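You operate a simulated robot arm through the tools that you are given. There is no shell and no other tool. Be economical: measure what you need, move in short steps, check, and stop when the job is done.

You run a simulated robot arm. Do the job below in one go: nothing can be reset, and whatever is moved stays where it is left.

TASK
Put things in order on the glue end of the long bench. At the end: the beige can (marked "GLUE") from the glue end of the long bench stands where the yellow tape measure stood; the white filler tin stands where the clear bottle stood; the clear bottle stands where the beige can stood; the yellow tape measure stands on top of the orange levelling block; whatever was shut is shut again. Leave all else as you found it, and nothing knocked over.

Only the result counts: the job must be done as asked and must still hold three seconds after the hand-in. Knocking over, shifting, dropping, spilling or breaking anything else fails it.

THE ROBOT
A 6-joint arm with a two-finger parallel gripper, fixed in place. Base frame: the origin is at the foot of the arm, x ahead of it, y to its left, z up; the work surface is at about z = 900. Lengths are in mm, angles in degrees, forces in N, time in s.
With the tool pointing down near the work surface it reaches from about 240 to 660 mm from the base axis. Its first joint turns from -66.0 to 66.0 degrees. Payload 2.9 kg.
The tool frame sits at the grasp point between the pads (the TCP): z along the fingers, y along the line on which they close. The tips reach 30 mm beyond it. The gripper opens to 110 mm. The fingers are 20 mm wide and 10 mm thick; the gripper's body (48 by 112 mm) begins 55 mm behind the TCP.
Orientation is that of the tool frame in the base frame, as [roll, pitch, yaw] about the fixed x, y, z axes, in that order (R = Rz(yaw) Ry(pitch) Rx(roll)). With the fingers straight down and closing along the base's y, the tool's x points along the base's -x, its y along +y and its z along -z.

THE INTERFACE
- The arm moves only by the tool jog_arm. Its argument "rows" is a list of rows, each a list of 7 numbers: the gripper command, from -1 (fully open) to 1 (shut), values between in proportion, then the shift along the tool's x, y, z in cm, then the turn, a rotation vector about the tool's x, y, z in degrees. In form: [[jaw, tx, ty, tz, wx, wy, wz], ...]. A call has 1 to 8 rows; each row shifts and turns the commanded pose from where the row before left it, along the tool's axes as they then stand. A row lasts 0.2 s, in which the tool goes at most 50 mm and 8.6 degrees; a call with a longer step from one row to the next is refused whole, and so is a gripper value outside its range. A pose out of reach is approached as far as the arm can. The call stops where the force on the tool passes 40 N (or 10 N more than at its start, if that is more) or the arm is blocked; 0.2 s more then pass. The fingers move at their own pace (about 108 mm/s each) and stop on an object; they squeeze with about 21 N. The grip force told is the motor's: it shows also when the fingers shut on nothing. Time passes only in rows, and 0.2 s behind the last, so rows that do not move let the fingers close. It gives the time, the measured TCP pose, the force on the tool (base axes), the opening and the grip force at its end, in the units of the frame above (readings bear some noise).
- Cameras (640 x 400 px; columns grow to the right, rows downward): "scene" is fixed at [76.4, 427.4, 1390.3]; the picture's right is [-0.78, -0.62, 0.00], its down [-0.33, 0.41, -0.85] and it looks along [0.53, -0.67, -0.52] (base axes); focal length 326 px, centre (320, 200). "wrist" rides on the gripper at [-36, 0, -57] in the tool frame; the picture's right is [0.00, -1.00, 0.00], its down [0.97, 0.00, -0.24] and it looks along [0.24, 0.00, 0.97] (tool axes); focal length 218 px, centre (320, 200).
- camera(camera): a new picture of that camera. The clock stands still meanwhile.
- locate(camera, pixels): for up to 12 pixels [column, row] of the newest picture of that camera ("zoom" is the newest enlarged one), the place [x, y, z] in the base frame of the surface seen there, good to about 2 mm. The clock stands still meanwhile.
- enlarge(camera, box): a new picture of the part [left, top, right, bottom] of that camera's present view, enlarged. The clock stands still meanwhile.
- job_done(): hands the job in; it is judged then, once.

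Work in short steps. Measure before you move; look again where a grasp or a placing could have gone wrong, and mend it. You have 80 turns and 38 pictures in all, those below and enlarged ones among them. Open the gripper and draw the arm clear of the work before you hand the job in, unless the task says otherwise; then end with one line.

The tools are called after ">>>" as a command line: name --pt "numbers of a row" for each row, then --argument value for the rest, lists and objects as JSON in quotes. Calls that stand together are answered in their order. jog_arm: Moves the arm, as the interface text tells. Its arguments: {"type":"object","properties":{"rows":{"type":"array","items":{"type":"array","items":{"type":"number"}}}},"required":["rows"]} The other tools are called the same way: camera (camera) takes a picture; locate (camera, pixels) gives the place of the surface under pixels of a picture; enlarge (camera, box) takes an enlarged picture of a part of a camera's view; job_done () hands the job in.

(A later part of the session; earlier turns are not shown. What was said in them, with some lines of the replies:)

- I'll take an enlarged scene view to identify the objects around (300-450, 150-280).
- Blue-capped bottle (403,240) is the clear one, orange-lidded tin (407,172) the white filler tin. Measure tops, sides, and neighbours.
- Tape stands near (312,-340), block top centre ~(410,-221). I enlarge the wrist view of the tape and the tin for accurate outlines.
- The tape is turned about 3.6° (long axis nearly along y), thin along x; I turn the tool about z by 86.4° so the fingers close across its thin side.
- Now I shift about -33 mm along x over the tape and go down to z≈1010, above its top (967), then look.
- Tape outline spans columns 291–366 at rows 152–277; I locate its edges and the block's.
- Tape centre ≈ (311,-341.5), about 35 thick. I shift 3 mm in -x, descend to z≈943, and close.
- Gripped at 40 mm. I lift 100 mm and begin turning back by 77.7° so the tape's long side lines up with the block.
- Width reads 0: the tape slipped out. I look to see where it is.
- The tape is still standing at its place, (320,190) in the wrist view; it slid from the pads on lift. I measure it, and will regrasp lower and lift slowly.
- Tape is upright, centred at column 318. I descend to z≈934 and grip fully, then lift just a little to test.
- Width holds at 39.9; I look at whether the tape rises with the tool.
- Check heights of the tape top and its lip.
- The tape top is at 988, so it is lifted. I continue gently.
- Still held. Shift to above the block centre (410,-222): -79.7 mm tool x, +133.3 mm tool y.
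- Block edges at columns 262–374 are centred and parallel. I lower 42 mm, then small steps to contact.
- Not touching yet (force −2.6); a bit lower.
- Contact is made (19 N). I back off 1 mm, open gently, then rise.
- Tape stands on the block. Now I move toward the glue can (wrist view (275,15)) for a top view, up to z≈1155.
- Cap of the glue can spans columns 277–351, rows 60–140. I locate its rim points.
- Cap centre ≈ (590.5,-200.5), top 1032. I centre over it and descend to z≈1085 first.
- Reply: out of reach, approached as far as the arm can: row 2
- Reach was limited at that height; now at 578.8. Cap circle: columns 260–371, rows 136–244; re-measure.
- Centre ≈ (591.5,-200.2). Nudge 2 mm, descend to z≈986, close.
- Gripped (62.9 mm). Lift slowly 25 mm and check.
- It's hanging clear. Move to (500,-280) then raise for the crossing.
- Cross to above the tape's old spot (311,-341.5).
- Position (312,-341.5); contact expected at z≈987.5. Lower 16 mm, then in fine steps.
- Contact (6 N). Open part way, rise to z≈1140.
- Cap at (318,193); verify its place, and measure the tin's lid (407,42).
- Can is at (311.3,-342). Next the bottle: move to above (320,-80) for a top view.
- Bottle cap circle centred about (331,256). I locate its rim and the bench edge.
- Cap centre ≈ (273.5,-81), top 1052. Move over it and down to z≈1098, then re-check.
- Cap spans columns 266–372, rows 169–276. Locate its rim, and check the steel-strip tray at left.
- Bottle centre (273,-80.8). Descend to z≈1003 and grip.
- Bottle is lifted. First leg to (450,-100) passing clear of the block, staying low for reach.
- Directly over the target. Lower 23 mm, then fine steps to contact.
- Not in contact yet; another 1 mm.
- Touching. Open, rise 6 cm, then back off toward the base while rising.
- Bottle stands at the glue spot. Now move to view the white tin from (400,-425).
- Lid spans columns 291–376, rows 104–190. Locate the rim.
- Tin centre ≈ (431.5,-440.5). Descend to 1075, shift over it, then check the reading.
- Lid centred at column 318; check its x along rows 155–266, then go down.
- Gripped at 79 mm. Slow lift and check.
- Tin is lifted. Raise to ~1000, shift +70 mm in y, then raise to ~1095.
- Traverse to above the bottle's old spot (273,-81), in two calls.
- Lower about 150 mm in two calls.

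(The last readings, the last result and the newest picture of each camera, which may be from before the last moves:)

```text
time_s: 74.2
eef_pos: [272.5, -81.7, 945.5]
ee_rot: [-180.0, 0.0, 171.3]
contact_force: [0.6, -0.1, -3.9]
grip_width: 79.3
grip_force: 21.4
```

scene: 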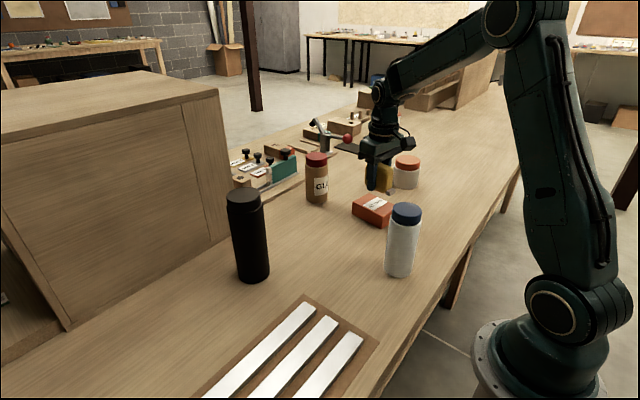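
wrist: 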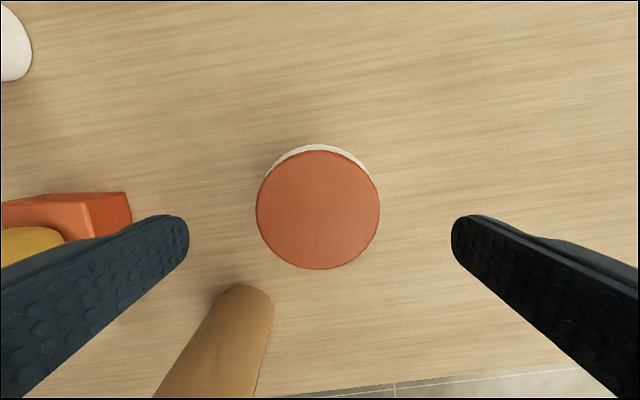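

Now small steps to contact near z≈941.

>>> jog_arm --pt "1 0 0 0.2 0 0 0" --pt "1 0 0 0.1 0 0 0" --pt "1 0 0 0 0 0 0"

>>> jog_arm --pt "1 0 0 0.1 0 0 0" --pt "1 0 0 0 0 0 0"

```text
time_s: 75.0
eef_pos: [273.5, -81.3, 940.8]
ee_rot: [179.9, 0.0, 171.3]
contact_force: [-1.4, 0.8, 9.8]
grip_width: 79.1
grip_force: 21.0
```

```text
time_s: 75.6
eef_pos: [272.7, -80.4, 939.8]
ee_rot: [-180.0, 0.0, 171.3]
contact_force: [-1.7, -1.6, 17.2]
grip_width: 79.3
grip_force: 20.9
```

Contact. Ease up 1 mm, open, and rise clear to z≈1120.

>>> jog_arm --pt "1 0 0 -0.1 0 0 0" --pt "0 0 0 0 0 0 0" --pt "-1 0 0 0 0 0 0" --pt "-1 0 0 0 0 0 0" --pt "-1 0 0 -4 0 0 0" --pt "-1 0 0 -4.5 0 0 0" --pt "-1 0 0 -4.5 0 0 0" --pt "-1 0 0 -4.5 0 0 0"

>>> camera --camera "wrist"

>>> camera --camera "scene"

```text
time_s: 77.4
eef_pos: [274.4, -81.0, 1117.5]
ee_rot: [-180.0, 0.0, 171.3]
contact_force: [-0.8, -0.2, 0.4]
grip_width: 110.0
grip_force: 0.2
```

```text
12 pictures are left
```

wrist: 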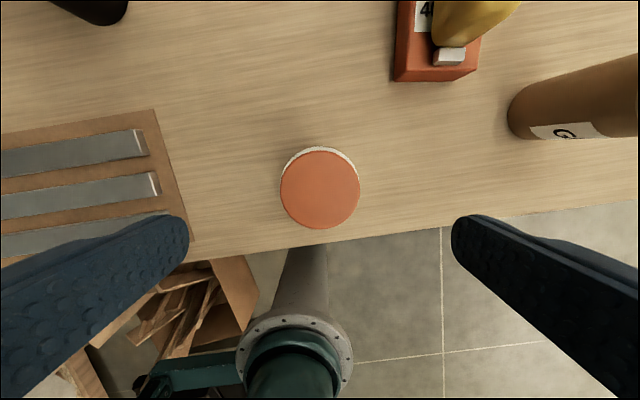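

```text
11 pictures are left
```

scene: 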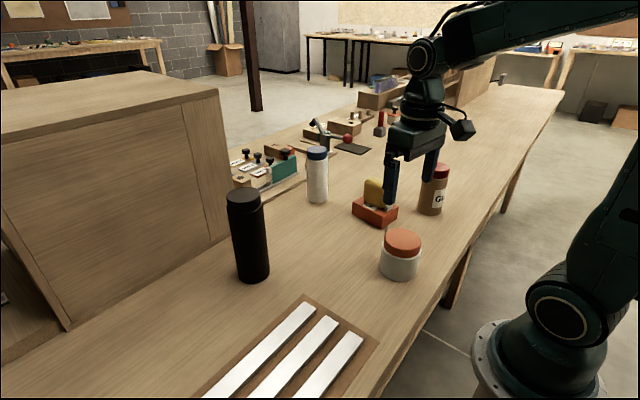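

All four stand in place. I verify the tin's lid position and draw the arm up and clear.

>>> locate --camera "wrist" --pixels '[[284, 188], [356, 188], [320, 151], [320, 225]]'

>>> jog_arm --pt "-1 0 0 -3 0 0 0" --pt "-1 -3 0 -3 0 0 0" --pt "-1 -4 0 0 0 0 0" --pt "-1 0 0 0 0 0 0"

>>> camera --camera "wrist"

```text
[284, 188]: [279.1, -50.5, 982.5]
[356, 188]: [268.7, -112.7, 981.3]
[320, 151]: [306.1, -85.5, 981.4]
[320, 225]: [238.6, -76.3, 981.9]
```

```text
time_s: 78.4
eef_pos: [342.6, -89.9, 1175.8]
ee_rot: [-180.0, 0.1, 171.2]
contact_force: [-0.1, -0.2, -0.1]
grip_width: 110.1
grip_force: 0.2
```

```text
10 pictures are left
```

wrist: 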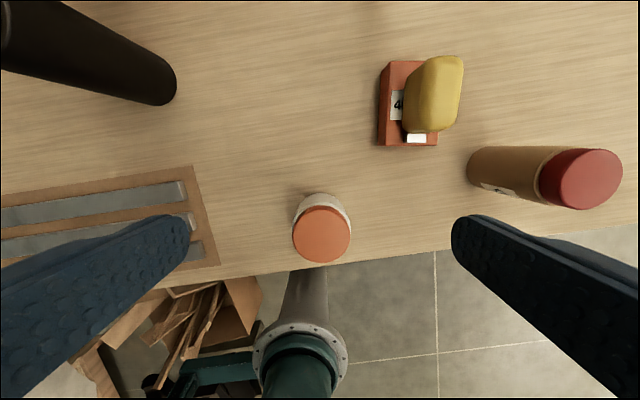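

The tin is at about (273,-81), on the bottle's old spot. The tape stands on the block, and the can and bottle are in place. The arm is clear, so I hand the job in.

>>> job_done

```text
The job is handed in.
```

The job is handed in: the glue can, clear bottle and filler tin are within about 2 mm of their target spots, and the tape measure stands on the orange block. On the first lift the tape measure slipped from the grip, but it stayed upright in its place. Nothing had to be opened or shut.
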